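You operate a simulated robot arm through the tools that you are given. There is no shell and no other tool. Be economical: measure what you need, move in short steps, check, and stop when the job is done.

You are at the controls of a simulated robot arm. One attempt, no reset.

Task
Air the room: window and wall vent open, wall fan running on 1.
Fine: leave the green and grey wall switches as they are.

Only the result counts: the job must be done as asked and must still hold three seconds after the hand-in. Knocking over, shifting, dropping, spilling or breaking anything else fails it.

Robot
A 7-joint arm with a two-finger parallel gripper on a trunk, on a base that drives. Base frame: it is fixed to the floor where the robot stands at the start and does not move with it; the origin is under the middle of the robot, x ahead of it, y to its left, z up. Readings come in m, rad, newtons and seconds.
With the tool pointing down near the work surface it reaches from about 0.1 to 0.8 m from the robot's upright axis, wherever it stands. Its first joint turns from -2.897 to 2.897 rad. Places, roughly: fan knob [0.7, -0.1, 0.9]; fan lamp [0.7, 0, 0.9]; green wall switch [0.6, -0.3, 0.9]; grey wall switch [0.6, -0.4, 0.9]; vent shutter [0.7, -0.1, 0.6]; wall fan switch [0.7, 0.1, 0.9]; window [0.8, 0, 1.6]; window latch [0.7, 0, 1.2]. Payload 1.57 kg.
Tool frame: the origin (TCP) lies between the finger pads and is the grasp point; the fingertips stand 0.03 m ahead of it; z points along the fingers, y is the line along which they close. The gripper opens to 0.11 m. The fingers are 0.024 m wide and 0.012 m thick; the gripper's body (0.048 by 0.112 m) begins 0.078 m behind the TCP.
Orientation is that of the tool frame in the base frame, as a unit quaternion [w, x, y, z]. With the fingers straight down and closing along the base's y, the tool's x points along the base's -x, its y along +y and its z along -z.

Tools
- The arm moves only by the tool send_rows. Its arguments are lists of equal length, an entry for each row: "xyz": the shift along the tool's x, y, z in units of 40 mm (1.0 is 40 mm), a list of three; "rot": the turn, a rotation vector about the tool's x, y, z in units of 4 degrees (1.0 is 4 degrees), a list of three; "claw": the gripper command, from -1 (shut) to 1 (fully open), values between in proportion. In form: {"xyz": [[dx, dy, dz], ...], "rot": [[ax, ay, az], ...], "claw": [claw, ...]}. A call has 1 to 12 rows; each row shifts and turns the commanded pose from where the row before left it, along the tool's axes as they then stand. A call with a number of a shift or a turn outside -1 to 1 is refused whole. Each row takes 0.2 s and may step no farther than 0.05 m and 0.15 rad from the row before; otherwise, or with a gripper value out of range, the whole call is refused. Where a pose cannot be reached the arm comes as near as it can. A force on the tool above 40 N (or 10 N above the force at the start of the call, whichever is more), or a blocked arm, ends the call early, and 0.2 s more pass. Each finger travels about 0.108 m/s and halts on what it meets, pressing with about 23 N; the grip force reading is that of the motor and also rises with nothing between the fingers. The clock runs only during rows and for 0.2 s after the last one: add rows that do not move to give the fingers time. The reply holds the time, the measured pose of the TCP, the force on the tool along the base axes, the opening and the grip force, in the units named above and with some noise, with the torque about the TCP (base axes, N m) and any sound that the robot's microphone picked up.
- Cameras (640 x 400 px; columns grow to the right, rows downward): "scene" is now at [0.5147, 0.1781, 1.5644]; the picture's right is [-0.24, -0.97, 0.00], its down [-0.38, 0.09, -0.92] and it looks along [0.89, -0.22, -0.39] (base axes); focal length 214 px, centre (320, 200). "wrist" rides on the gripper at [0.07, 0.016, -0.141] in the tool frame; the picture's right is [-0.23, 0.97, 0.00], its down [-0.86, -0.20, -0.48] and it looks along [-0.47, -0.11, 0.88] (tool axes); focal length 222 px, centre (320, 200). There is no depth. A picture from a camera that has moved, and an enlarged one, comes with that camera's place and axes in the base frame and with its lens.
- get_image(camera): a new picture of that camera. It takes no simulated time.
- raise_lower(by): slides the trunk up (or, below 0, down) by that many m; the arm and the scene camera ride with it, the base frame stays. It gives what a move gives, with no picture.
- steer(legs): drives the robot by 1 to 6 legs, each [ahead, left, turn to the left] in m, m and rad, along the robot's own axes; the way and the turn of a leg run together, so that a leg with both is an arc; at most 1.5 m and 3.142 rad a leg. The arm and the cameras ride along, it lands a little off, and it stops where it bumps. It gives what a move gives.
- pan_tilt(pan, tilt): turns the head with the scene camera to pan (to the left, within 1.798 rad either way) and tilt (down, from -0.506 to 1.204), counted from straight ahead of the robot. It gives what a move gives.
- zoom(camera, box): a new picture of the part [left, top, right, bottom] of that camera's present view, enlarged. It takes no simulated time.
- sign_off(): hands the job in; it is judged then, once.

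Work in short steps. Places have to be worked out from the pictures, the camera data and where the tool is seen: move nearer, look again, correct. Check each grasp and each placing, and mend what went wrong. You have 120 turns and 78 pictures in all, those below and enlarged ones among them. Open the gripper and draw the arm clear of the work before you hand the job in, unless the task says otherwise; then end with one line.

The tools are called by a JSON object that holds its "op" and its "data". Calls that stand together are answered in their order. send_rows: Moves the arm, as the interface text tells. Its arguments: {"type":"object","properties":{"xyz":{"type":"array"},"rot":{"type":"array"},"claw":{"type":"array"}},"required":["xyz","rot","claw"]} The other tools are called the same way: raise_lower (by) slides the trunk up or down; steer (legs) drives the base; pan_tilt (pan, tilt) turns the head that bears the scene camera; get_image (camera) takes a picture; zoom (camera, box) takes an enlarged picture of a part of a camera's view; sign_off () hands the job in.

At the start:

```text
time_s: 0.0
tcp_pos: [0.6666, 0.209, 1.5428]
orientation: [-0.019, 0.0, 1.0, 0.007]
contact_force: [0.4, 0.7, -1.2]
moment: [-0.03, 0.0, -0.02]
finger_gap: 0.1099
finger_force: 0.0
trunk travel left (down, up): [-0.58, 0.03]
robot x, y, heading: [-0.0003, 0.0006, 0.002]
head pan, tilt: [-0.246, 0.4]
```

scene: 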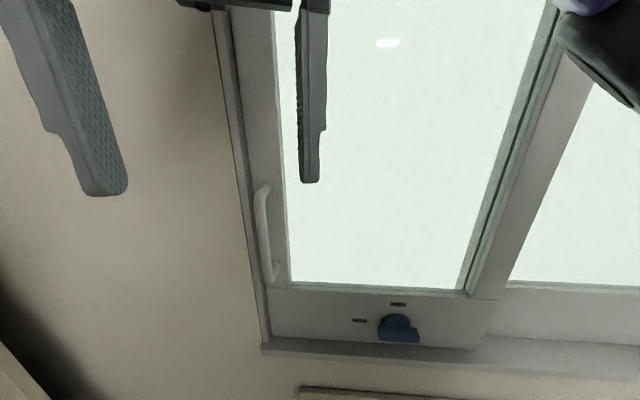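
wrist: 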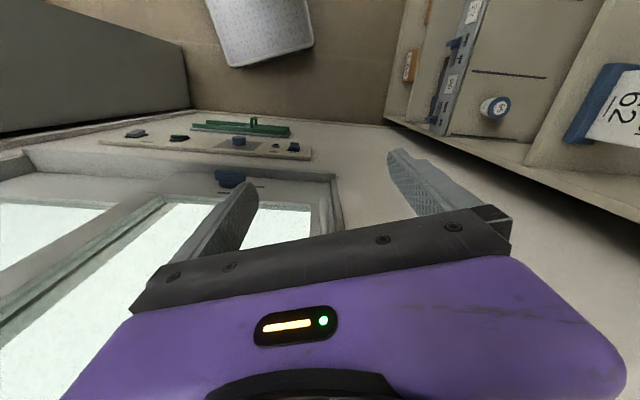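

The window pane has a handle at its left and a blue latch at the bottom; I'll look further down to see the panel and vent.

{"op": "pan_tilt", "data": {"pan": -0.3, "tilt": 0.95}}

{"op": "get_image", "data": {"camera": "scene"}}

{"op": "zoom", "data": {"camera": "wrist", "box": [80, 100, 340, 200]}}

```text
time_s: 1.0
tcp_pos: [0.6677, 0.2094, 1.5414]
orientation: [-0.022, 0.0, 1.0, 0.008]
contact_force: [-0.3, 0.0, -0.7]
moment: [0.01, 0.03, 0.0]
finger_gap: 0.11
finger_force: 0.0
trunk travel left (down, up): [-0.58, 0.03]
robot x, y, heading: [0.0007, 0.0017, 0.001]
head pan, tilt: [-0.3, 0.949]
```

```text
75 pictures are left
camera scene: at [0.4944, 0.1791, 1.5178], right [-0.3, -0.96, 0.0], down [-0.78, 0.24, -0.58], along [0.56, -0.17, -0.81], focal length 214 px, centre (320, 200)
```

scene: 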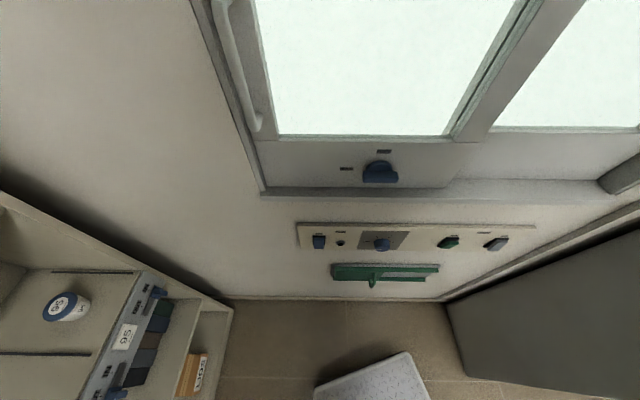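

```text
2.46 times, centred on (210, 150) of wrist
camera zoom: at [0.6039, 0.2223, 1.6858], right [0.23, 0.97, 0.01], down [0.87, -0.21, 0.44], along [0.43, -0.09, -0.9], focal length 547 px, centre (591, 323)
```

zoom: 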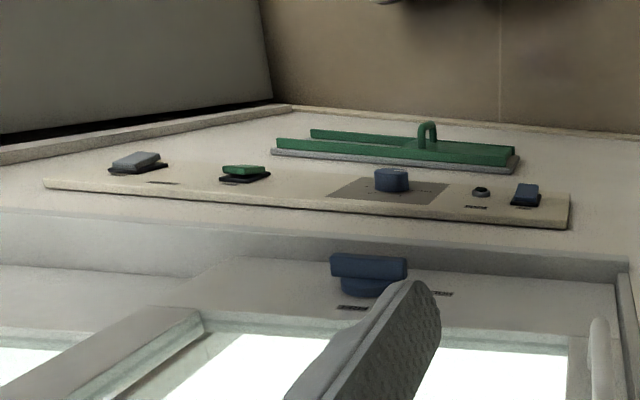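

Panel visible: rocker, lamp, knob, green, grey; below it the vent slide with a hook. I'll zoom in for labels.

{"op": "zoom", "data": {"camera": "scene", "box": [280, 210, 440, 310]}}

{"op": "zoom", "data": {"camera": "scene", "box": [200, 80, 440, 230]}}

```text
4.00 times, centred on (360, 260) of scene
camera zoom: at [0.4944, 0.1791, 1.5178], right [-0.3, -0.96, 0.0], down [-0.78, 0.24, -0.58], along [0.56, -0.17, -0.81], focal length 858 px, centre (160, -40)
```

zoom: 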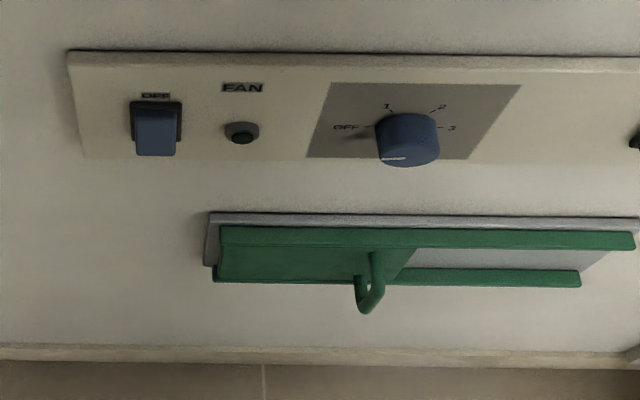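

```text
2.67 times, centred on (320, 155) of scene
camera zoom: at [0.4944, 0.1791, 1.5178], right [-0.3, -0.96, 0.0], down [-0.78, 0.24, -0.58], along [0.56, -0.17, -0.81], focal length 572 px, centre (320, 320)
```

zoom: 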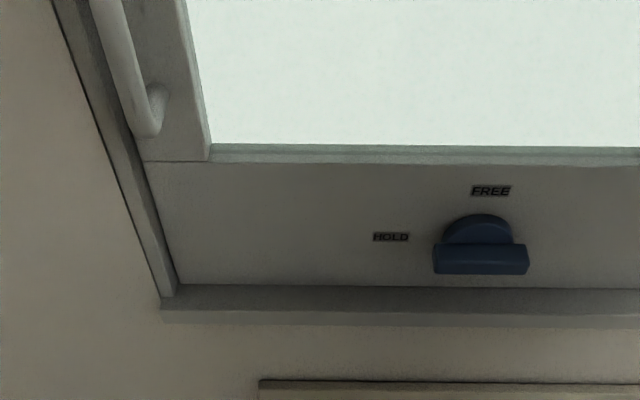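

The latch wing lies level (HOLD); it must turn to upright (FREE). I judge it at about (0.70, 0.01, 1.24). First I move the tool down and back from the wall.

{"op": "send_rows", "data": {"xyz": [[0.4, -0.65, 0.8], [0.4, -0.65, 0.8], [0.4, -0.65, 0.8], [0.4, -0.65, 0.8], [0.4, -0.65, 0.8], [0.4, -0.65, 0.8], [0.4, -0.65, 0.8], [0.4, -0.65, 0.8]], "rot": [[0, 0, 0], [0, 0, 0], [0, 0, 0], [0, 0, 0], [0, 0, 0], [0, 0, 0], [0, 0, 0], [0, 0, 0]], "claw": [1, 1, 1, 1, 1, 1, 1, 1]}}

```text
time_s: 2.8
tcp_pos: [0.5464, 0.0058, 1.3008]
orientation: [-0.02, -0.001, 1.0, 0.006]
contact_force: [-0.1, 0.8, 0.3]
moment: [-0.02, 0.0, 0.01]
finger_gap: 0.11
finger_force: 0.0
out of reach, approached as far as the arm can: row 8
trunk travel left (down, up): [-0.58, 0.03]
robot x, y, heading: [-0.0005, 0.0007, -0.002]
head pan, tilt: [-0.3, 0.949]
```

Reached the area, though the last row was at the arm's limit. I pitch the tool forward toward the wall now.

{"op": "send_rows", "data": {"xyz": [[0, 0, 0], [0, 0, 0], [0, 0, 0], [0, 0, 0], [0, 0, 0], [0, 0, 0], [0, 0, 0], [0, 0, 0], [0, 0, 0], [0, 0, 0], [0, 0, 0], [0, 0, 0]], "rot": [[0, -1, 0], [0, -1, 0], [0, -1, 0], [0, -1, 0], [0, -1, 0], [0, -1, 0], [0, -1, 0], [0, -1, 0], [0, -1, 0], [0, -1, 0], [0, -1, 0], [0, -1, 0]], "claw": [1, 1, 1, 1, 1, 1, 1, 1, 1, 1, 1, 1]}}

{"op": "send_rows", "data": {"xyz": [[0, 0, 0], [0, 0, 0], [0, 0, 0], [0, 0, 0], [0, 0, 0], [0, 0, 0], [0, 0, 0], [0, 0, 0], [0, 0, 0], [0, 0, 0]], "rot": [[0, -1, 0], [0, -1, 0], [0, -1, 0], [0, -1, 0], [0, -1, 0], [0, -1, 0], [0, -1, 0], [0, -1, 0], [0, -1, 0], [0, -1, 0]], "claw": [1, 1, 1, 1, 1, 1, 1, 1, 1, 1]}}

{"op": "get_image", "data": {"camera": "wrist"}}

{"op": "get_image", "data": {"camera": "scene"}}

```text
time_s: 5.4
tcp_pos: [0.7004, 0.0073, 1.4175]
orientation: [0.39, 0.003, 0.921, 0.006]
contact_force: [0.5, -0.6, 0.7]
moment: [0.0, -0.02, 0.0]
finger_gap: 0.11
finger_force: 0.2
out of reach, approached as far as the arm can: row 1, 2, 3, 4, 5, 6, 7, 8, 9, 10, 11, 12
trunk travel left (down, up): [-0.58, 0.03]
robot x, y, heading: [0.0018, 0.001, 0.0]
head pan, tilt: [-0.3, 0.949]
```

```text
time_s: 5.8
tcp_pos: [0.7092, 0.0085, 1.423]
orientation: [0.416, 0.003, 0.909, 0.004]
contact_force: [-18.8, 1.4, 4.9]
moment: [-0.31, 0.14, -1.24]
finger_gap: 0.1089
finger_force: 0.0
out of reach, approached as far as the arm can: row 1, 2
trunk travel left (down, up): [-0.58, 0.03]
robot x, y, heading: [-0.0037, 0.0029, 0.003]
head pan, tilt: [-0.3, 0.949]
stopped in row 2: the force on the tool passed its limit at 59 N (the readings are from after the stop); the commanded pose is now the measured one
```

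```text
71 pictures are left
camera wrist: at [0.5568, 0.0234, 1.4619], right [0.15, 0.97, 0.18], down [0.2, -0.21, 0.96], along [0.97, -0.11, -0.22], focal length 222 px, centre (320, 200)
```

wrist: 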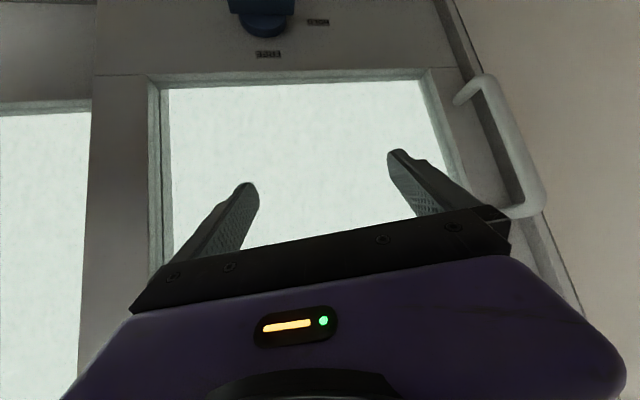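

```text
70 pictures are left
camera scene: at [0.4927, 0.1791, 1.5184], right [-0.3, -0.96, 0.0], down [-0.78, 0.24, -0.58], along [0.56, -0.17, -0.81], focal length 214 px, centre (320, 200)
```

scene: 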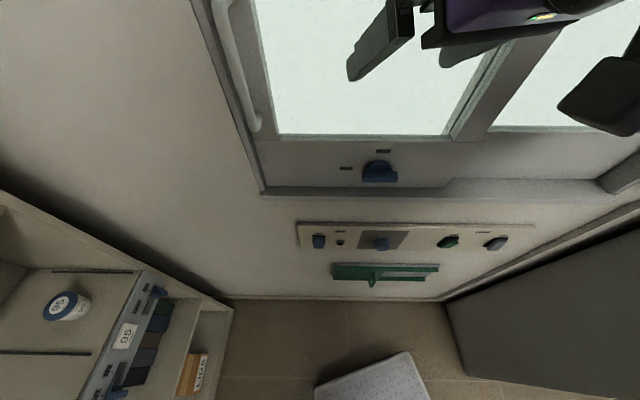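

The arm cramped and touched the glass lightly (surface near x≈0.73); the robot stands too close. I back the base off 0.3 m.

{"op": "steer", "data": {"legs": [[-0.3, 0, 0]]}}

{"op": "send_rows", "data": {"xyz": [[0, 0, 0], [0, 0, 0], [0, 0, 0], [0, 0, 0], [0, 0, 0], [0, 0, 0], [0, 0, 0], [0, 0, 0], [0, 0, 0], [0, 0, 0]], "rot": [[0, -1, 0], [0, -1, 0], [0, -1, 0], [0, -1, 0], [0, -1, 0], [0, -1, 0], [0, -1, 0], [0, -1, 0], [0, -1, 0], [0, -0.3, 0]], "claw": [1, 1, 1, 1, 1, 1, 1, 1, 1, 1]}}

```text
time_s: 7.9
tcp_pos: [0.4163, 0.0084, 1.4231]
orientation: [0.416, 0.003, 0.909, 0.004]
contact_force: [0.9, 0.3, -0.2]
moment: [-0.02, -0.05, 0.0]
finger_gap: 0.1101
finger_force: 0.1
trunk travel left (down, up): [-0.58, 0.03]
robot x, y, heading: [-0.2946, 0.0003, -0.002]
head pan, tilt: [-0.3, 0.949]
```

```text
time_s: 10.1
tcp_pos: [0.5208, 0.0124, 1.4893]
orientation: [0.685, 0.005, 0.729, 0.003]
contact_force: [-0.7, 0.1, 0.3]
moment: [-0.02, 0.0, 0.01]
finger_gap: 0.1101
finger_force: 0.2
out of reach, approached as far as the arm can: row 1, 2, 3, 4, 5, 6, 7, 8, 9
trunk travel left (down, up): [-0.58, 0.03]
robot x, y, heading: [-0.2976, -0.0012, 0.001]
head pan, tilt: [-0.3, 0.949]
```

Tool now points almost squarely at the wall. I lower the trunk by 0.25 m to latch height and look.

{"op": "raise_lower", "data": {"by": -0.25}}

{"op": "pan_tilt", "data": {"pan": -0.25, "tilt": 0.3}}

{"op": "get_image", "data": {"camera": "scene"}}

{"op": "get_image", "data": {"camera": "wrist"}}

```text
time_s: 12.6
tcp_pos: [0.5204, 0.012, 1.2393]
orientation: [0.685, 0.004, 0.729, 0.003]
contact_force: [-0.2, 0.3, -0.1]
moment: [0.0, 0.02, -0.01]
finger_gap: 0.1099
finger_force: 0.0
trunk travel left (down, up): [-0.33, 0.28]
robot x, y, heading: [-0.2959, -0.0001, -0.002]
head pan, tilt: [-0.3, 0.949]
```

```text
time_s: 13.7
tcp_pos: [0.5202, 0.0115, 1.2398]
orientation: [0.684, 0.004, 0.729, 0.004]
contact_force: [0.3, 0.1, 0.5]
moment: [-0.01, 0.02, 0.01]
finger_gap: 0.11
finger_force: 0.0
trunk travel left (down, up): [-0.33, 0.28]
robot x, y, heading: [-0.2966, -0.0006, 0.0]
head pan, tilt: [-0.25, 0.3]
```

```text
69 pictures are left
camera scene: at [0.2195, 0.1772, 1.3236], right [-0.25, -0.97, 0.0], down [-0.29, 0.07, -0.95], along [0.93, -0.24, -0.3], focal length 214 px, centre (320, 200)
```

scene: 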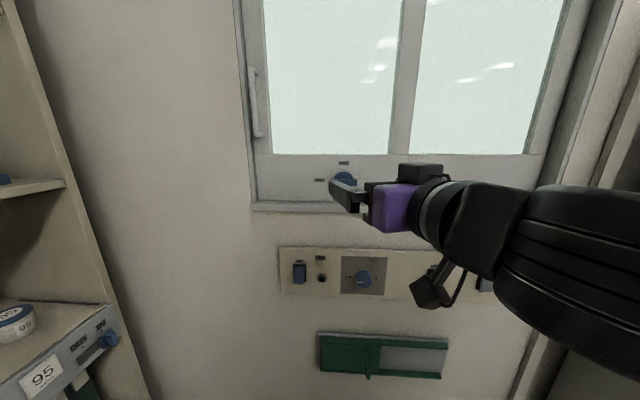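

```text
68 pictures are left
camera wrist: at [0.3748, 0.0288, 1.1782], right [0.02, 0.97, 0.24], down [-0.42, -0.21, 0.88], along [0.91, -0.11, 0.41], focal length 222 px, centre (320, 200)
```

wrist: 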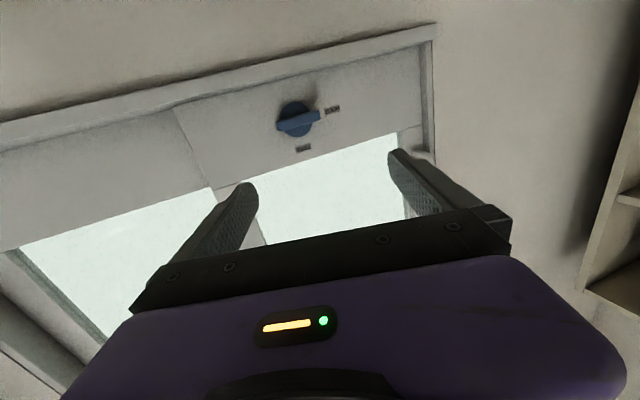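

Triangulating from three views, the latch centre is about (0.73, −0.014, 1.207). I level the tool and roll it −90° so the fingers close vertically across the wing.

{"op": "send_rows", "data": {"xyz": [[0, 0, 0], [0, 0, 0], [0, 0, 0], [0, 0, 0], [0, 0, 0], [0, 0, 0], [0, 0, 0], [0, 0, 0], [0, 0, 0], [0, 0, 0], [0, 0, 0], [0, 0, 0]], "rot": [[0, -0.9, 0], [0, 0, -1], [0, 0, -1], [0, 0, -1], [0, 0, -1], [0, 0, -1], [0, 0, -1], [0, 0, -1], [0, 0, -1], [0, 0, -1], [0, 0, -1], [0, 0, -1]], "claw": [1, 1, 1, 1, 1, 1, 1, 1, 1, 1, 1, 1]}}

{"op": "send_rows", "data": {"xyz": [[0, 0, 0], [0, 0, 0], [0, 0, 0], [0, 0, 0], [0, 0, 0], [0, 0, 0], [0, 0, 0], [0, 0, 0], [0, 0, 0], [0, 0, 0], [0, 0, 0], [0, 0, 0]], "rot": [[0, 0, -1], [0, 0, -1], [0, 0, -1], [0, 0, -1], [0, 0, -1], [0, 0, -1], [0, 0, -1], [0, 0, -1], [0, 0, -1], [0, 0, -1], [0, 0, -1], [0, 0, -0.5]], "claw": [1, 1, 1, 1, 1, 1, 1, 1, 1, 1, 1, 1]}}

{"op": "get_image", "data": {"camera": "wrist"}}

{"op": "zoom", "data": {"camera": "scene", "box": [240, 130, 480, 280]}}

```text
time_s: 16.3
tcp_pos: [0.5257, 0.0135, 1.2419]
orientation: [0.656, -0.261, 0.658, -0.261]
contact_force: [0.4, -0.6, -0.5]
moment: [0.01, 0.01, 0.01]
finger_gap: 0.1101
finger_force: 0.1
out of reach, approached as far as the arm can: row 1
trunk travel left (down, up): [-0.33, 0.28]
robot x, y, heading: [-0.2982, 0.0033, -0.004]
head pan, tilt: [-0.25, 0.3]
```

```text
time_s: 18.9
tcp_pos: [0.5255, 0.0112, 1.2402]
orientation: [0.502, -0.497, 0.503, -0.498]
contact_force: [0.2, 0.0, 0.2]
moment: [-0.01, 0.01, -0.03]
finger_gap: 0.1097
finger_force: 0.0
trunk travel left (down, up): [-0.33, 0.28]
robot x, y, heading: [-0.2934, -0.0006, 0.002]
head pan, tilt: [-0.25, 0.3]
```

```text
67 pictures are left
camera wrist: at [0.3841, -0.0574, 1.2234], right [0.0, 0.24, -0.97], down [-0.48, 0.85, 0.21], along [0.88, 0.46, 0.11], focal length 222 px, centre (320, 200)
```

wrist: 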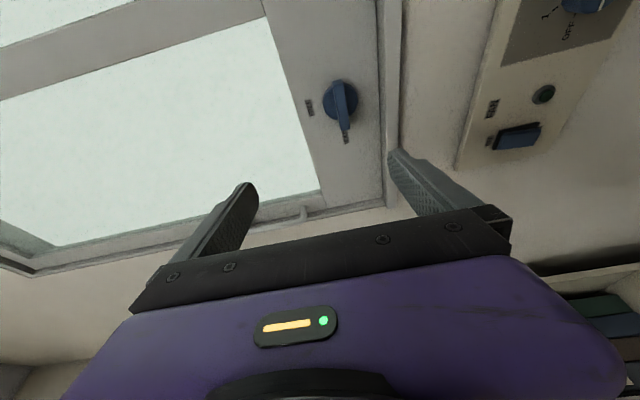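

```text
2.67 times, centred on (360, 205) of scene
camera zoom: at [0.2196, 0.1773, 1.3237], right [-0.25, -0.97, 0.0], down [-0.29, 0.07, -0.96], along [0.93, -0.24, -0.3], focal length 572 px, centre (213, 187)
```

zoom: 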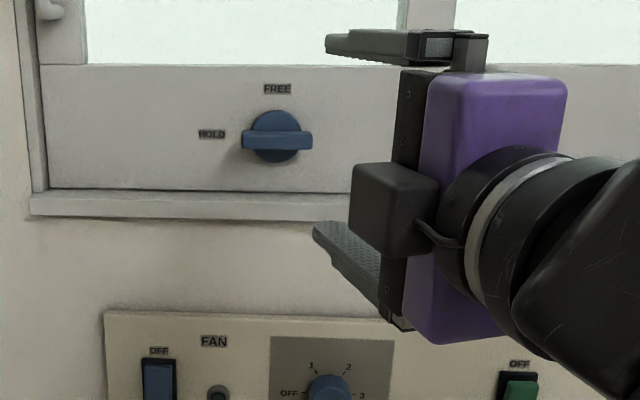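

Good view. I narrow the fingers (to clear the sill), shift to y≈−0.018, z≈1.203 and advance part way to x≈0.62.

{"op": "send_rows", "data": {"xyz": [[0.36, 0.46, 0], [0.36, 0.46, 0], [0, 0, 0.8], [0, 0, 0.8], [0, 0, 0.8]], "rot": [[0, 0, 0], [0, 0, 0], [0, 0, 0], [0, 0, 0], [0, 0, 0]], "claw": [-0.1, -0.1, -0.1, -0.1, -0.1]}}

{"op": "get_image", "data": {"camera": "wrist"}}

{"op": "zoom", "data": {"camera": "scene", "box": [280, 140, 440, 240]}}

```text
time_s: 20.1
tcp_pos: [0.6294, -0.0153, 1.2036]
orientation: [0.502, -0.497, 0.504, -0.497]
contact_force: [0.2, -0.1, -0.1]
moment: [-0.04, -0.02, 0.06]
finger_gap: 0.0494
finger_force: 0.1
out of reach, approached as far as the arm can: row 1
trunk travel left (down, up): [-0.33, 0.28]
robot x, y, heading: [-0.2948, -0.0007, -0.004]
head pan, tilt: [-0.25, 0.3]
```

```text
65 pictures are left
camera wrist: at [0.4866, -0.0853, 1.1871], right [0.0, 0.24, -0.97], down [-0.48, 0.85, 0.21], along [0.88, 0.46, 0.11], focal length 222 px, centre (320, 200)
```

wrist: 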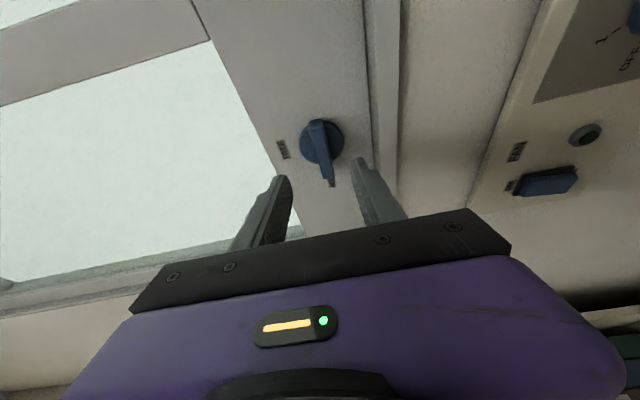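

```text
4.00 times, centred on (360, 190) of scene
camera zoom: at [0.2194, 0.177, 1.3237], right [-0.25, -0.97, 0.0], down [-0.29, 0.07, -0.96], along [0.93, -0.24, -0.3], focal length 858 px, centre (160, 240)
```

zoom: 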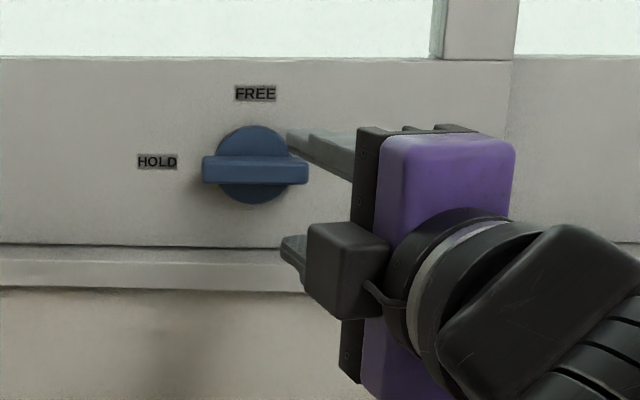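

The wing appears centred near y≈−0.02, z≈1.20. I correct slightly and advance to x≈0.69.

{"op": "send_rows", "data": {"xyz": [[0.12, 0.06, 0.5], [0, 0, 0.5], [0, 0, 0.5]], "rot": [[0, 0, 0], [0, 0, 0], [0, 0, 0]], "claw": [-0.1, -0.1, -0.1]}}

{"op": "get_image", "data": {"camera": "wrist"}}

{"op": "zoom", "data": {"camera": "scene", "box": [280, 140, 440, 240]}}

```text
time_s: 20.9
tcp_pos: [0.6875, -0.0212, 1.2015]
orientation: [0.502, -0.496, 0.504, -0.497]
contact_force: [-1.2, -1.0, 0.4]
moment: [-0.01, 0.01, 0.01]
finger_gap: 0.0493
finger_force: 0.1
trunk travel left (down, up): [-0.33, 0.28]
robot x, y, heading: [-0.2964, 0.0005, 0.001]
head pan, tilt: [-0.25, 0.3]
```

```text
63 pictures are left
camera wrist: at [0.5463, -0.0912, 1.1845], right [0.0, 0.24, -0.97], down [-0.48, 0.85, 0.21], along [0.88, 0.46, 0.11], focal length 222 px, centre (320, 200)
```

wrist: 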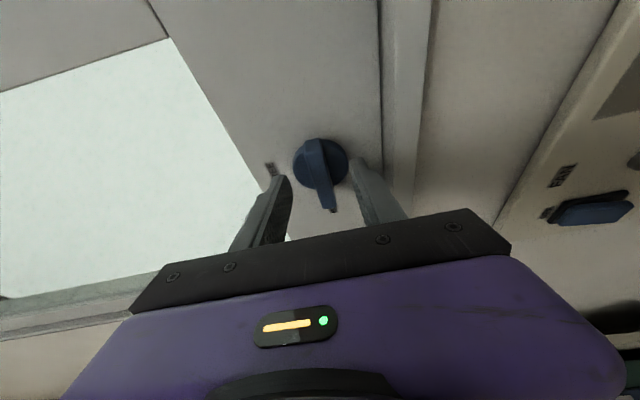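

```text
4.00 times, centred on (360, 190) of scene
camera zoom: at [0.2195, 0.1772, 1.3237], right [-0.25, -0.97, 0.0], down [-0.29, 0.07, -0.96], along [0.93, -0.24, -0.3], focal length 858 px, centre (160, 240)
```

zoom: 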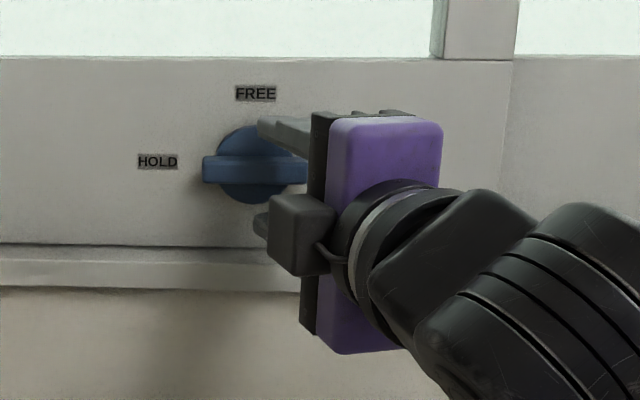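

Wing centre triangulates to (0.736, −0.02, 1.202): aligned. I advance 0.035 m more and close.

{"op": "send_rows", "data": {"xyz": [[0, 0, 0.45], [0, 0, 0.45], [0, 0, 0], [0, 0, 0], [0, 0, 0]], "rot": [[0, 0, 0], [0, 0, 0], [0, 0, 0], [0, 0, 0], [0, 0, 0]], "claw": [-0.1, -0.1, -1, -1, -1]}}

{"op": "get_image", "data": {"camera": "wrist"}}

```text
time_s: 21.5
tcp_pos: [0.7168, -0.0195, 1.2014]
orientation: [0.503, -0.498, 0.503, -0.496]
contact_force: [-15.4, -0.7, -5.1]
moment: [-0.07, -0.22, -0.08]
finger_gap: 0.0507
finger_force: 23.1
trunk travel left (down, up): [-0.33, 0.28]
robot x, y, heading: [-0.2979, 0.002, -0.004]
head pan, tilt: [-0.25, 0.3]
stopped in row 3: the force on the tool passed its limit at 160 N (the readings are from after the stop); the commanded pose is now the measured one
```

```text
61 pictures are left
camera wrist: at [0.576, -0.0894, 1.1845], right [0.0, 0.24, -0.97], down [-0.48, 0.85, 0.21], along [0.88, 0.47, 0.11], focal length 222 px, centre (320, 200)
```

wrist: 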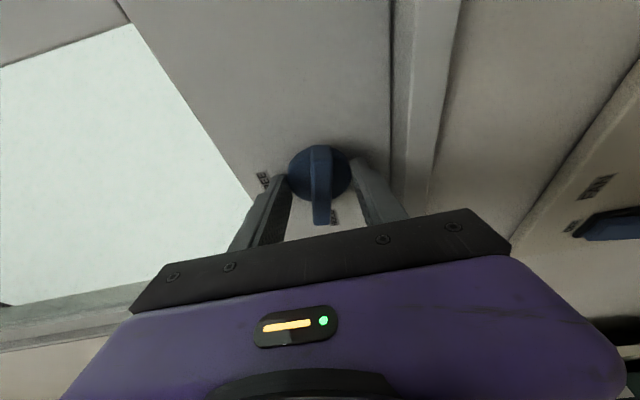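

The tips reached the round boss / panel (force spike, 0.05 m gap on the disc). I back off 15 mm and close on the wing alone.

{"op": "send_rows", "data": {"xyz": [[0, 0, 0], [0, 0, -0.4], [0, 0, 0], [0, 0, 0], [0, 0, 0], [0, 0, 0]], "rot": [[0, 0, 0], [0, 0, 0], [0, 0, 0], [0, 0, 0], [0, 0, 0], [0, 0, 0]], "claw": [0.0, 0.0, 0.0, -1, -1, -1]}}

{"op": "get_image", "data": {"camera": "wrist"}}

```text
time_s: 22.9
tcp_pos: [0.7031, -0.0203, 1.2018]
orientation: [0.502, -0.498, 0.504, -0.496]
contact_force: [5.0, -0.5, 2.3]
moment: [-0.12, -0.37, 0.05]
finger_gap: 0.015
finger_force: 30.9
trunk travel left (down, up): [-0.33, 0.28]
robot x, y, heading: [-0.2974, -0.0024, 0.002]
head pan, tilt: [-0.25, 0.3]
```

```text
60 pictures are left
camera wrist: at [0.5611, -0.0902, 1.1842], right [0.0, 0.24, -0.97], down [-0.48, 0.85, 0.21], along [0.88, 0.46, 0.11], focal length 222 px, centre (320, 200)
```

wrist: 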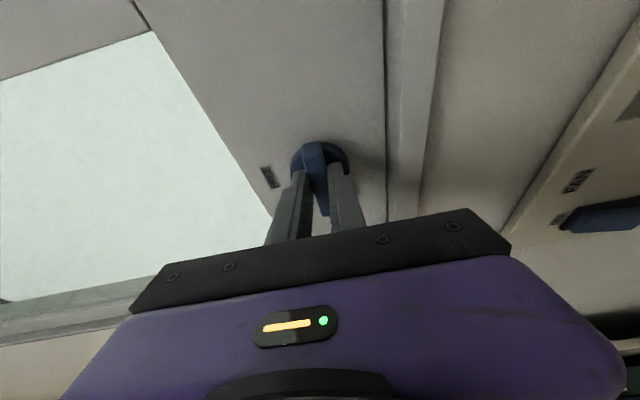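

The wing is gripped (15 mm). I turn it clockwise toward FREE, +48° first.

{"op": "send_rows", "data": {"xyz": [[0, 0, 0], [0, 0, 0], [0, 0, 0], [0, 0, 0], [0, 0, 0], [0, 0, 0], [0, 0, 0], [0, 0, 0], [0, 0, 0], [0, 0, 0], [0, 0, 0], [0, 0, 0]], "rot": [[0, 0, 1], [0, 0, 1], [0, 0, 1], [0, 0, 1], [0, 0, 1], [0, 0, 1], [0, 0, 1], [0, 0, 1], [0, 0, 1], [0, 0, 1], [0, 0, 1], [0, 0, 1]], "claw": [-1, -1, -1, -1, -1, -1, -1, -1, -1, -1, -1, -1]}}

```text
time_s: 25.5
tcp_pos: [0.7026, -0.017, 1.2009]
orientation: [0.66, -0.251, 0.663, -0.248]
contact_force: [-23.2, 11.6, -27.9]
moment: [-0.33, -0.28, 0.05]
finger_gap: 0.0185
finger_force: 33.0
trunk travel left (down, up): [-0.33, 0.28]
robot x, y, heading: [-0.2953, -0.0002, -0.003]
head pan, tilt: [-0.25, 0.3]
```

Turning works; lateral force builds from a slight centre offset, so I ease the tool down a bit and back and continue.

{"op": "send_rows", "data": {"xyz": [[0.02, 0.06, -0.04], [0, 0, 0], [0, 0, 0], [0, 0, 0], [0, 0, 0], [0, 0, 0], [0, 0, 0], [0, 0, 0], [0, 0, 0], [0, 0, 0], [0, 0, 0], [0, 0, 0]], "rot": [[0, 0, 0], [0, 0, 1], [0, 0, 1], [0, 0, 1], [0, 0, 1], [0, 0, 1], [0, 0, 1], [0, 0, 1], [0, 0, 1], [0, 0, 1], [0, 0, 1], [0, 0, 0.5]], "claw": [-1, -1, -1, -1, -1, -1, -1, -1, -1, -1, -1, -1]}}

{"op": "get_image", "data": {"camera": "wrist"}}

{"op": "zoom", "data": {"camera": "scene", "box": [280, 140, 440, 240]}}

```text
time_s: 28.1
tcp_pos: [0.6995, -0.0188, 1.2009]
orientation: [0.707, 0.003, 0.707, 0.004]
contact_force: [-4.2, -2.0, 4.4]
moment: [-0.75, -0.67, -0.37]
finger_gap: 0.0186
finger_force: 32.5
trunk travel left (down, up): [-0.33, 0.28]
robot x, y, heading: [-0.301, -0.0, -0.004]
head pan, tilt: [-0.25, 0.3]
```

```text
59 pictures are left
camera wrist: at [0.5587, -0.0019, 1.1306], right [0.0, 0.97, 0.24], down [-0.48, -0.21, 0.85], along [0.88, -0.11, 0.46], focal length 222 px, centre (320, 200)
```

wrist: 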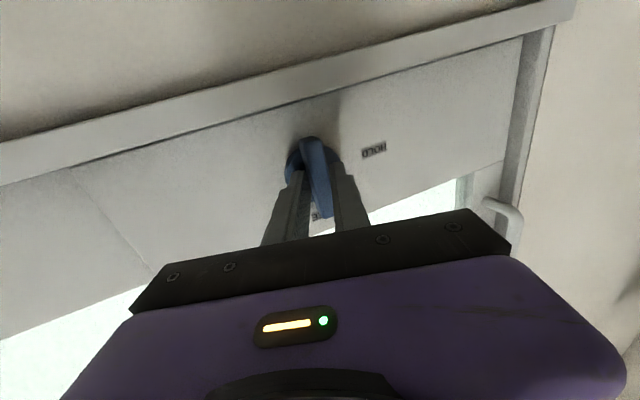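

```text
4.00 times, centred on (360, 190) of scene
camera zoom: at [0.2189, 0.1772, 1.3238], right [-0.25, -0.97, 0.0], down [-0.29, 0.07, -0.96], along [0.93, -0.24, -0.3], focal length 858 px, centre (160, 240)
```

zoom: 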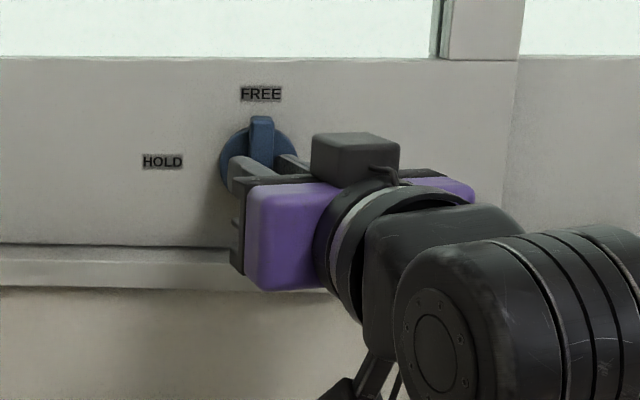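

The wing is nearly upright, and the sash even shifted a touch right: it slides. I over-rotate a little to seat the latch fully.

{"op": "send_rows", "data": {"xyz": [[0, 0, 0], [0, 0, 0], [0, 0, 0], [0, 0, 0], [0, 0, 0]], "rot": [[0, 0, 1], [0, 0, 1], [0, 0, 1], [0, 0, 0.5], [0, 0, 0]], "claw": [-1, -1, -1, -1, -1]}}

{"op": "zoom", "data": {"camera": "scene", "box": [280, 140, 440, 240]}}

```text
time_s: 29.3
tcp_pos: [0.6999, -0.0169, 1.1991]
orientation: [0.7, 0.09, 0.702, 0.09]
contact_force: [-24.9, 5.3, -4.6]
moment: [-1.32, 0.29, -0.31]
finger_gap: 0.0245
finger_force: 36.4
trunk travel left (down, up): [-0.33, 0.28]
robot x, y, heading: [-0.293, -0.0042, -0.002]
head pan, tilt: [-0.25, 0.3]
```

```text
4.00 times, centred on (360, 190) of scene
camera zoom: at [0.2184, 0.1777, 1.3238], right [-0.25, -0.97, 0.0], down [-0.29, 0.07, -0.96], along [0.93, -0.24, -0.3], focal length 858 px, centre (160, 240)
```

zoom: 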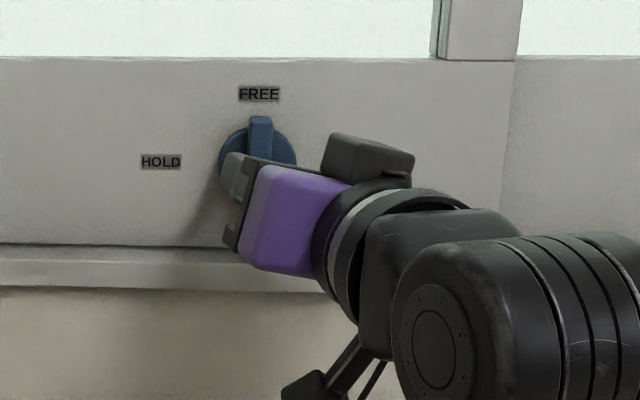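

It's hard against its stop: FREE. I untwist and slide the sash to the right while still holding the wing.

{"op": "send_rows", "data": {"xyz": [[0, 0, 0], [0, 0, 0], [0, 0, 0], [0, 0, 0], [0, -0.2, 0], [0, -0.3, 0], [0, -0.3, 0], [0, -0.3, 0], [0, -0.3, 0]], "rot": [[0, 0, -1], [0, 0, -1], [0, 0, -1], [0, 0, -0.3], [0, 0, 0], [0, 0, 0], [0, 0, 0], [0, 0, 0], [0, 0, 0]], "claw": [-1, -1, -1, -1, -1, -1, -1, -1, -1]}}

{"op": "get_image", "data": {"camera": "scene"}}

```text
time_s: 30.6
tcp_pos: [0.6985, -0.022, 1.2026]
orientation: [0.707, 0.005, 0.707, 0.011]
contact_force: [-16.7, 2.5, -0.5]
moment: [-0.7, 0.21, -0.32]
finger_gap: 0.0185
finger_force: 33.4
trunk travel left (down, up): [-0.33, 0.28]
robot x, y, heading: [-0.2992, -0.0005, 0.001]
head pan, tilt: [-0.25, 0.3]
stopped in row 6: the force on the tool passed its limit at 44 N (the readings are from after the stop); the commanded pose is now the measured one
```

```text
56 pictures are left
camera scene: at [0.2184, 0.1777, 1.3238], right [-0.25, -0.97, 0.0], down [-0.29, 0.07, -0.96], along [0.93, -0.24, -0.3], focal length 214 px, centre (320, 200)
```

scene: 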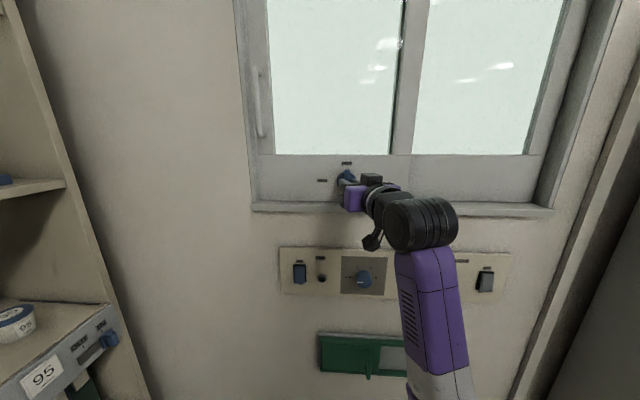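

A friction/force stop; the sash seems to have shifted by a few mm. I relieve the push against the wall and drag again in small steps.

{"op": "send_rows", "data": {"xyz": [[0, 0, -0.08], [0, -0.08, 0], [0, -0.12, 0], [0, -0.12, 0], [0, -0.12, 0], [0, -0.12, 0], [0, -0.12, 0], [0, -0.12, 0]], "rot": [[0, 0, 0], [0, 0, 0], [0, 0, 0], [0, 0, 0], [0, 0, 0], [0, 0, 0], [0, 0, 0], [0, 0, 0]], "claw": [-1, -1, -1, -1, -1, -1, -1, -1]}}

{"op": "zoom", "data": {"camera": "scene", "box": [200, 20, 440, 230]}}

```text
time_s: 31.8
tcp_pos: [0.6949, -0.037, 1.2007]
orientation: [0.707, 0.001, 0.707, 0.014]
contact_force: [-17.9, 3.3, -1.4]
moment: [-0.71, 0.3, -0.38]
finger_gap: 0.0184
finger_force: 32.9
trunk travel left (down, up): [-0.33, 0.28]
robot x, y, heading: [-0.2958, -0.0006, -0.001]
head pan, tilt: [-0.25, 0.3]
stopped in row 6: the force on the tool passed its limit at 44 N (the readings are from after the stop); the commanded pose is now the measured one
```

```text
1.90 times, centred on (320, 125) of scene
camera zoom: at [0.2177, 0.1781, 1.3238], right [-0.25, -0.97, 0.0], down [-0.29, 0.07, -0.96], along [0.93, -0.24, -0.3], focal length 408 px, centre (320, 343)
```

zoom: 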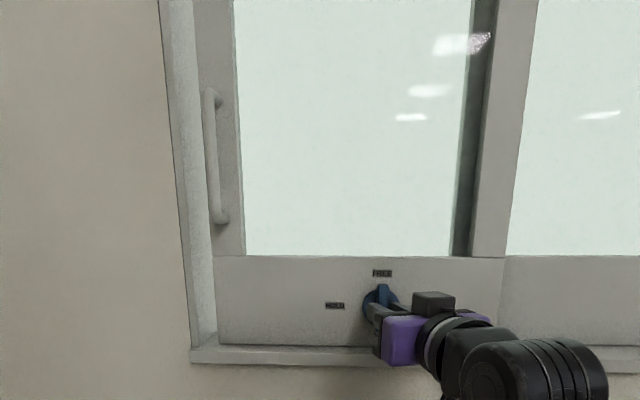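

The sash slides but the latch isn't the place to pull. I release, back off and go to the handle (≈ y 0.172, z 1.38).

{"op": "send_rows", "data": {"xyz": [[0, 0, 0], [0, 0, 0], [0, 0, -0.6], [0, 0, -0.6], [0, 0.5, -0.6], [0, 0.9, -0.3], [0, 0.9, 0], [0, 0.9, 0], [0, 0.9, 0], [0, 0.9, 0]], "rot": [[0, 0, 0], [0, 0, 0], [0, 0, 0], [0, 0, 0], [0, 0, 0], [0, 0, 0], [0, 0, 0], [0, 0, 0], [0, 0, 0], [0, 0, 0]], "claw": [-0.1, -0.1, -0.1, -0.1, -0.1, 0, 0, 0, 0, 0]}}

{"op": "raise_lower", "data": {"by": 0.2}}

{"op": "pan_tilt", "data": {"pan": -0.1, "tilt": 0.3}}

{"op": "get_image", "data": {"camera": "wrist"}}

{"op": "get_image", "data": {"camera": "scene"}}

```text
time_s: 34.0
tcp_pos: [0.6093, 0.1619, 1.2056]
orientation: [0.707, 0.003, 0.707, 0.013]
contact_force: [0.6, -0.4, 0.5]
moment: [-0.01, 0.01, 0.07]
finger_gap: 0.0551
finger_force: 0.1
trunk travel left (down, up): [-0.33, 0.28]
robot x, y, heading: [-0.2944, 0.0001, -0.002]
head pan, tilt: [-0.25, 0.3]
```

```text
time_s: 36.2
tcp_pos: [0.6098, 0.1613, 1.4048]
orientation: [0.707, 0.002, 0.707, 0.014]
contact_force: [0.1, 0.2, -0.6]
moment: [-0.01, 0.0, 0.02]
finger_gap: 0.055
finger_force: 0.1
trunk travel left (down, up): [-0.53, 0.08]
robot x, y, heading: [-0.2967, 0.0018, -0.002]
head pan, tilt: [-0.25, 0.3]
```

```text
time_s: 36.9
tcp_pos: [0.6101, 0.1617, 1.4055]
orientation: [0.707, 0.002, 0.707, 0.014]
contact_force: [-0.5, 0.7, -0.2]
moment: [-0.01, 0.0, -0.02]
finger_gap: 0.0552
finger_force: 0.0
trunk travel left (down, up): [-0.53, 0.08]
robot x, y, heading: [-0.2949, -0.0014, 0.002]
head pan, tilt: [-0.099, 0.3]
```

```text
54 pictures are left
camera wrist: at [0.4682, 0.1765, 1.3351], right [-0.02, 0.97, 0.25], down [-0.47, -0.23, 0.85], along [0.88, -0.11, 0.46], focal length 222 px, centre (320, 200)
```

wrist: 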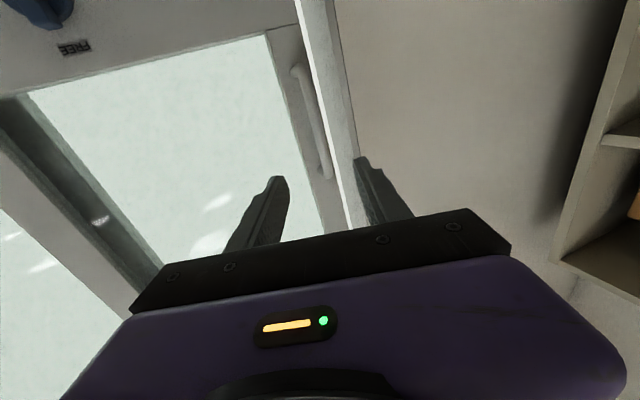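

```text
53 pictures are left
camera scene: at [0.2209, 0.1916, 1.5236], right [-0.1, -0.99, 0.0], down [-0.29, 0.03, -0.96], along [0.95, -0.1, -0.3], focal length 214 px, centre (320, 200)
```

scene: 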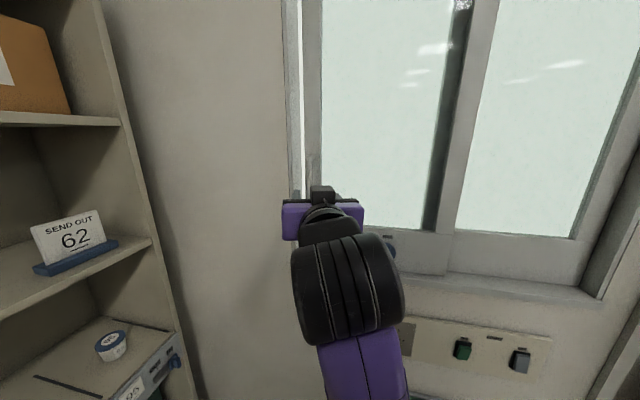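

The handle bar spans z≈1.32–1.43 at y≈0.161, straight ahead. I narrow the fingers and advance in steps.

{"op": "send_rows", "data": {"xyz": [[0.5, 0, 0.5], [0.1, 0, 0.7], [0, 0, 0.5]], "rot": [[0, 0, 0], [0, 0, 0], [0, 0, 0]], "claw": [-0.25, -0.25, -0.25]}}

{"op": "get_image", "data": {"camera": "wrist"}}

```text
time_s: 37.7
tcp_pos: [0.678, 0.1627, 1.3817]
orientation: [0.707, 0.002, 0.707, 0.013]
contact_force: [0.0, 0.5, 0.1]
moment: [0.02, 0.0, -0.01]
finger_gap: 0.0409
finger_force: 0.1
trunk travel left (down, up): [-0.53, 0.08]
robot x, y, heading: [-0.2969, 0.0012, 0.002]
head pan, tilt: [-0.099, 0.3]
```

```text
52 pictures are left
camera wrist: at [0.5365, 0.1775, 1.3115], right [-0.02, 0.97, 0.25], down [-0.47, -0.23, 0.85], along [0.88, -0.1, 0.46], focal length 222 px, centre (320, 200)
```

wrist: 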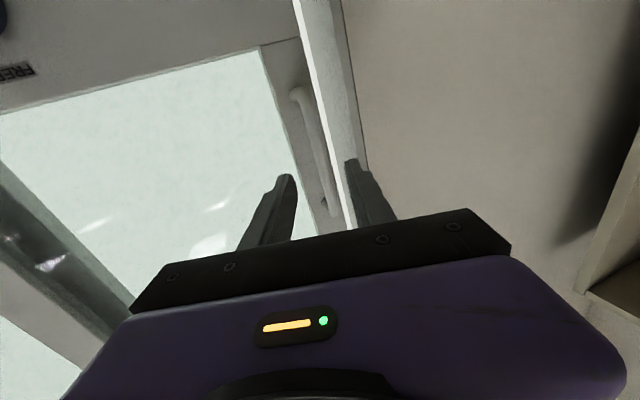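

The bar lies between the fingertips. I advance 25 mm more, then close.

{"op": "send_rows", "data": {"xyz": [[0, 0, 0.3], [0, 0, 0.3], [0, 0, 0], [0, 0, 0], [0, 0, 0]], "rot": [[0, 0, 0], [0, 0, 0], [0, 0, 0], [0, 0, 0], [0, 0, 0]], "claw": [-0.25, -0.25, -0.25, -1, -1]}}

{"op": "get_image", "data": {"camera": "wrist"}}

```text
time_s: 38.9
tcp_pos: [0.7019, 0.1644, 1.3816]
orientation: [0.707, 0.002, 0.707, 0.013]
contact_force: [-0.1, 0.4, -0.1]
moment: [-0.02, 0.0, -0.02]
finger_gap: 0.0
finger_force: 21.4
trunk travel left (down, up): [-0.53, 0.08]
robot x, y, heading: [-0.2938, -0.0035, 0.0]
head pan, tilt: [-0.099, 0.3]
```

```text
51 pictures are left
camera wrist: at [0.5601, 0.1786, 1.3117], right [-0.02, 0.97, 0.25], down [-0.47, -0.23, 0.85], along [0.88, -0.11, 0.46], focal length 222 px, centre (320, 200)
```

wrist: 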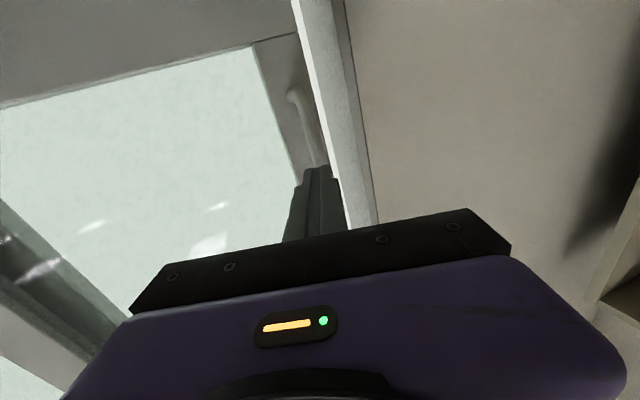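

The fingers closed short of the bar; it is deeper. I reopen, advance 30 mm and close again.

{"op": "send_rows", "data": {"xyz": [[0, 0, 0], [0, 0, 0], [0, 0, 0.25], [0, 0, 0.25], [0, 0, 0.25], [0, 0, 0], [0, 0, 0], [0, 0, 0]], "rot": [[0, 0, 0], [0, 0, 0], [0, 0, 0], [0, 0, 0], [0, 0, 0], [0, 0, 0], [0, 0, 0], [0, 0, 0]], "claw": [-0.25, -0.25, -0.25, -0.25, -0.25, -1, -1, -1]}}

{"op": "get_image", "data": {"camera": "wrist"}}

```text
time_s: 40.7
tcp_pos: [0.7305, 0.164, 1.3816]
orientation: [0.707, 0.002, 0.707, 0.014]
contact_force: [-2.7, 1.4, 0.1]
moment: [-0.01, -0.04, 0.04]
finger_gap: 0.0
finger_force: 21.5
trunk travel left (down, up): [-0.53, 0.08]
robot x, y, heading: [-0.2962, -0.0008, 0.005]
head pan, tilt: [-0.099, 0.3]
```

```text
50 pictures are left
camera wrist: at [0.5905, 0.1791, 1.311], right [-0.02, 0.97, 0.25], down [-0.47, -0.23, 0.85], along [0.88, -0.1, 0.46], focal length 222 px, centre (320, 200)
```

wrist: 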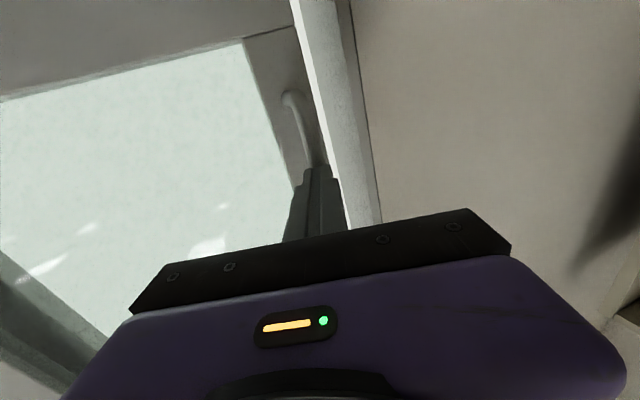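

Still closed on nothing, with a faint touch at the tips (x≈0.76). I reopen and go 25 mm deeper, watching force.

{"op": "send_rows", "data": {"xyz": [[0, 0, -0.1], [0, 0, 0], [0, 0, 0.25], [0, 0, 0.25], [0, 0, 0.2]], "rot": [[0, 0, 0], [0, 0, 0], [0, 0, 0], [0, 0, 0], [0, 0, 0]], "claw": [-0.25, -0.25, -0.25, -0.25, -0.25]}}

{"op": "get_image", "data": {"camera": "wrist"}}

{"op": "get_image", "data": {"camera": "scene"}}

```text
time_s: 41.9
tcp_pos: [0.7554, 0.1645, 1.3808]
orientation: [0.707, 0.002, 0.707, 0.015]
contact_force: [0.4, -0.4, 0.2]
moment: [0.01, -0.01, 0.0]
finger_gap: 0.0413
finger_force: 0.0
trunk travel left (down, up): [-0.53, 0.08]
robot x, y, heading: [-0.2988, 0.001, -0.0]
head pan, tilt: [-0.099, 0.3]
```

```text
49 pictures are left
camera wrist: at [0.6142, 0.1795, 1.3116], right [-0.02, 0.97, 0.25], down [-0.47, -0.23, 0.85], along [0.88, -0.11, 0.46], focal length 222 px, centre (320, 200)
```

wrist: 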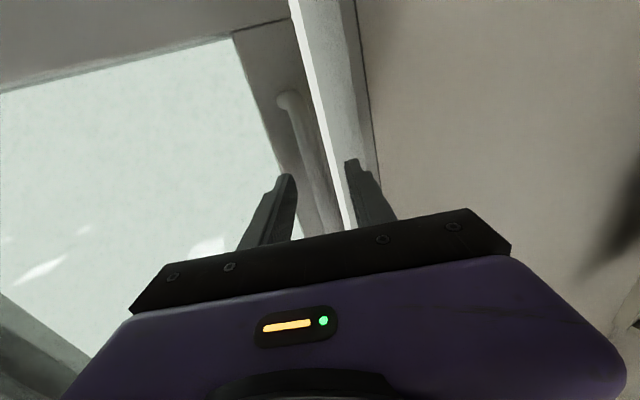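

```text
48 pictures are left
camera scene: at [0.2209, 0.1917, 1.5236], right [-0.1, -0.99, 0.0], down [-0.29, 0.03, -0.96], along [0.95, -0.1, -0.3], focal length 214 px, centre (320, 200)
```

scene: 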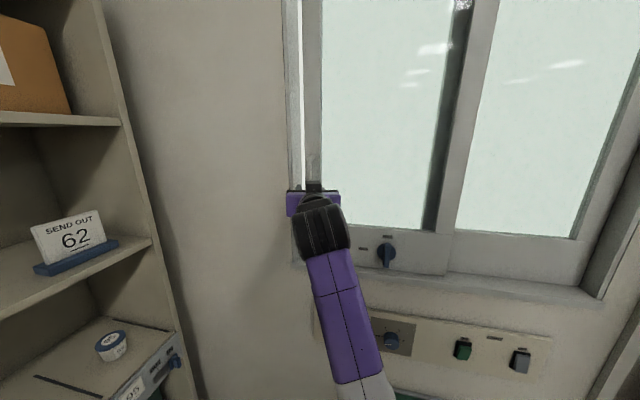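

Bar is between the fingers and no contact (tips at x≈0.785). I close now to test.

{"op": "send_rows", "data": {"xyz": [[0, 0, 0], [0, 0, 0], [0, 0, 0]], "rot": [[0, 0, 0], [0, 0, 0], [0, 0, 0]], "claw": [-1, -1, -1]}}

{"op": "zoom", "data": {"camera": "wrist", "box": [200, 60, 440, 260]}}

```text
time_s: 42.7
tcp_pos: [0.7554, 0.1653, 1.3816]
orientation: [0.707, 0.002, 0.707, 0.014]
contact_force: [3.3, 0.6, 0.8]
moment: [-0.8, -0.01, -0.02]
finger_gap: 0.0141
finger_force: 30.7
trunk travel left (down, up): [-0.53, 0.08]
robot x, y, heading: [-0.2954, -0.0006, -0.001]
head pan, tilt: [-0.099, 0.3]
```

```text
2.00 times, centred on (320, 160) of wrist
camera zoom: at [0.6142, 0.1796, 1.3116], right [-0.02, 0.97, 0.25], down [-0.47, -0.23, 0.85], along [0.88, -0.1, 0.46], focal length 444 px, centre (320, 280)
```

zoom: 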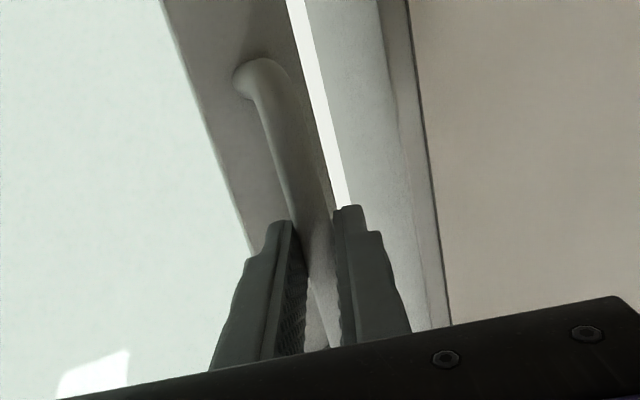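

Handle gripped (14 mm). I slide the sash to the right slowly.

{"op": "send_rows", "data": {"xyz": [[0, -0.1, 0], [0, -0.2, 0], [0, -0.25, 0], [0, -0.25, 0], [0, -0.25, 0], [0, -0.25, 0], [0, -0.25, 0], [0, -0.25, 0], [0, -0.25, 0], [0, -0.25, 0]], "rot": [[0, 0, 0], [0, 0, 0], [0, 0, 0], [0, 0, 0], [0, 0, 0], [0, 0, 0], [0, 0, 0], [0, 0, 0], [0, 0, 0], [0, 0, 0]], "claw": [-1, -1, -1, -1, -1, -1, -1, -1, -1, -1]}}

```text
time_s: 44.4
tcp_pos: [0.7562, 0.1038, 1.3825]
orientation: [0.708, 0.001, 0.706, 0.015]
contact_force: [-14.5, 2.0, 0.4]
moment: [-0.74, 0.1, -0.34]
finger_gap: 0.0142
finger_force: 30.6
trunk travel left (down, up): [-0.53, 0.08]
robot x, y, heading: [-0.2957, 0.0003, 0.006]
head pan, tilt: [-0.099, 0.3]
stopped in row 8: the force on the tool passed its limit at 43 N (the readings are from after the stop); the commanded pose is now the measured one
```

It slid 6 cm before the force guard. I ease off in x and continue.

{"op": "send_rows", "data": {"xyz": [[0, -0.1, -0.05], [0, -0.2, 0], [0, -0.2, -0.02], [0, -0.2, 0], [0, -0.2, -0.02], [0, -0.2, 0], [0, -0.2, -0.02], [0, -0.2, 0], [0, -0.2, 0], [0, -0.2, 0], [0, -0.2, 0], [0, -0.2, 0]], "rot": [[0, 0, 0], [0, 0, 0], [0, 0, 0], [0, 0, 0], [0, 0, 0], [0, 0, 0], [0, 0, 0], [0, 0, 0], [0, 0, 0], [0, 0, 0], [0, 0, 0], [0, 0, 0]], "claw": [-1, -1, -1, -1, -1, -1, -1, -1, -1, -1, -1, -1]}}

{"op": "get_image", "data": {"camera": "scene"}}

```text
time_s: 45.2
tcp_pos: [0.7498, 0.0895, 1.3829]
orientation: [0.708, -0.003, 0.706, 0.016]
contact_force: [-17.7, 1.7, -1.9]
moment: [-0.71, 0.13, -0.46]
finger_gap: 0.0141
finger_force: 30.1
trunk travel left (down, up): [-0.53, 0.08]
robot x, y, heading: [-0.2991, -0.0009, -0.001]
head pan, tilt: [-0.099, 0.3]
stopped in row 4: the force on the tool passed its limit at 44 N (the readings are from after the stop); the commanded pose is now the measured one
```

```text
46 pictures are left
camera scene: at [0.2195, 0.1925, 1.5239], right [-0.1, -1.0, 0.0], down [-0.29, 0.03, -0.96], along [0.95, -0.09, -0.3], focal length 214 px, centre (320, 200)
```

scene: 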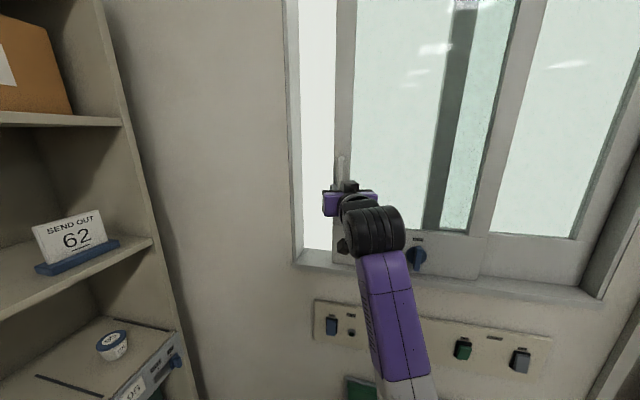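

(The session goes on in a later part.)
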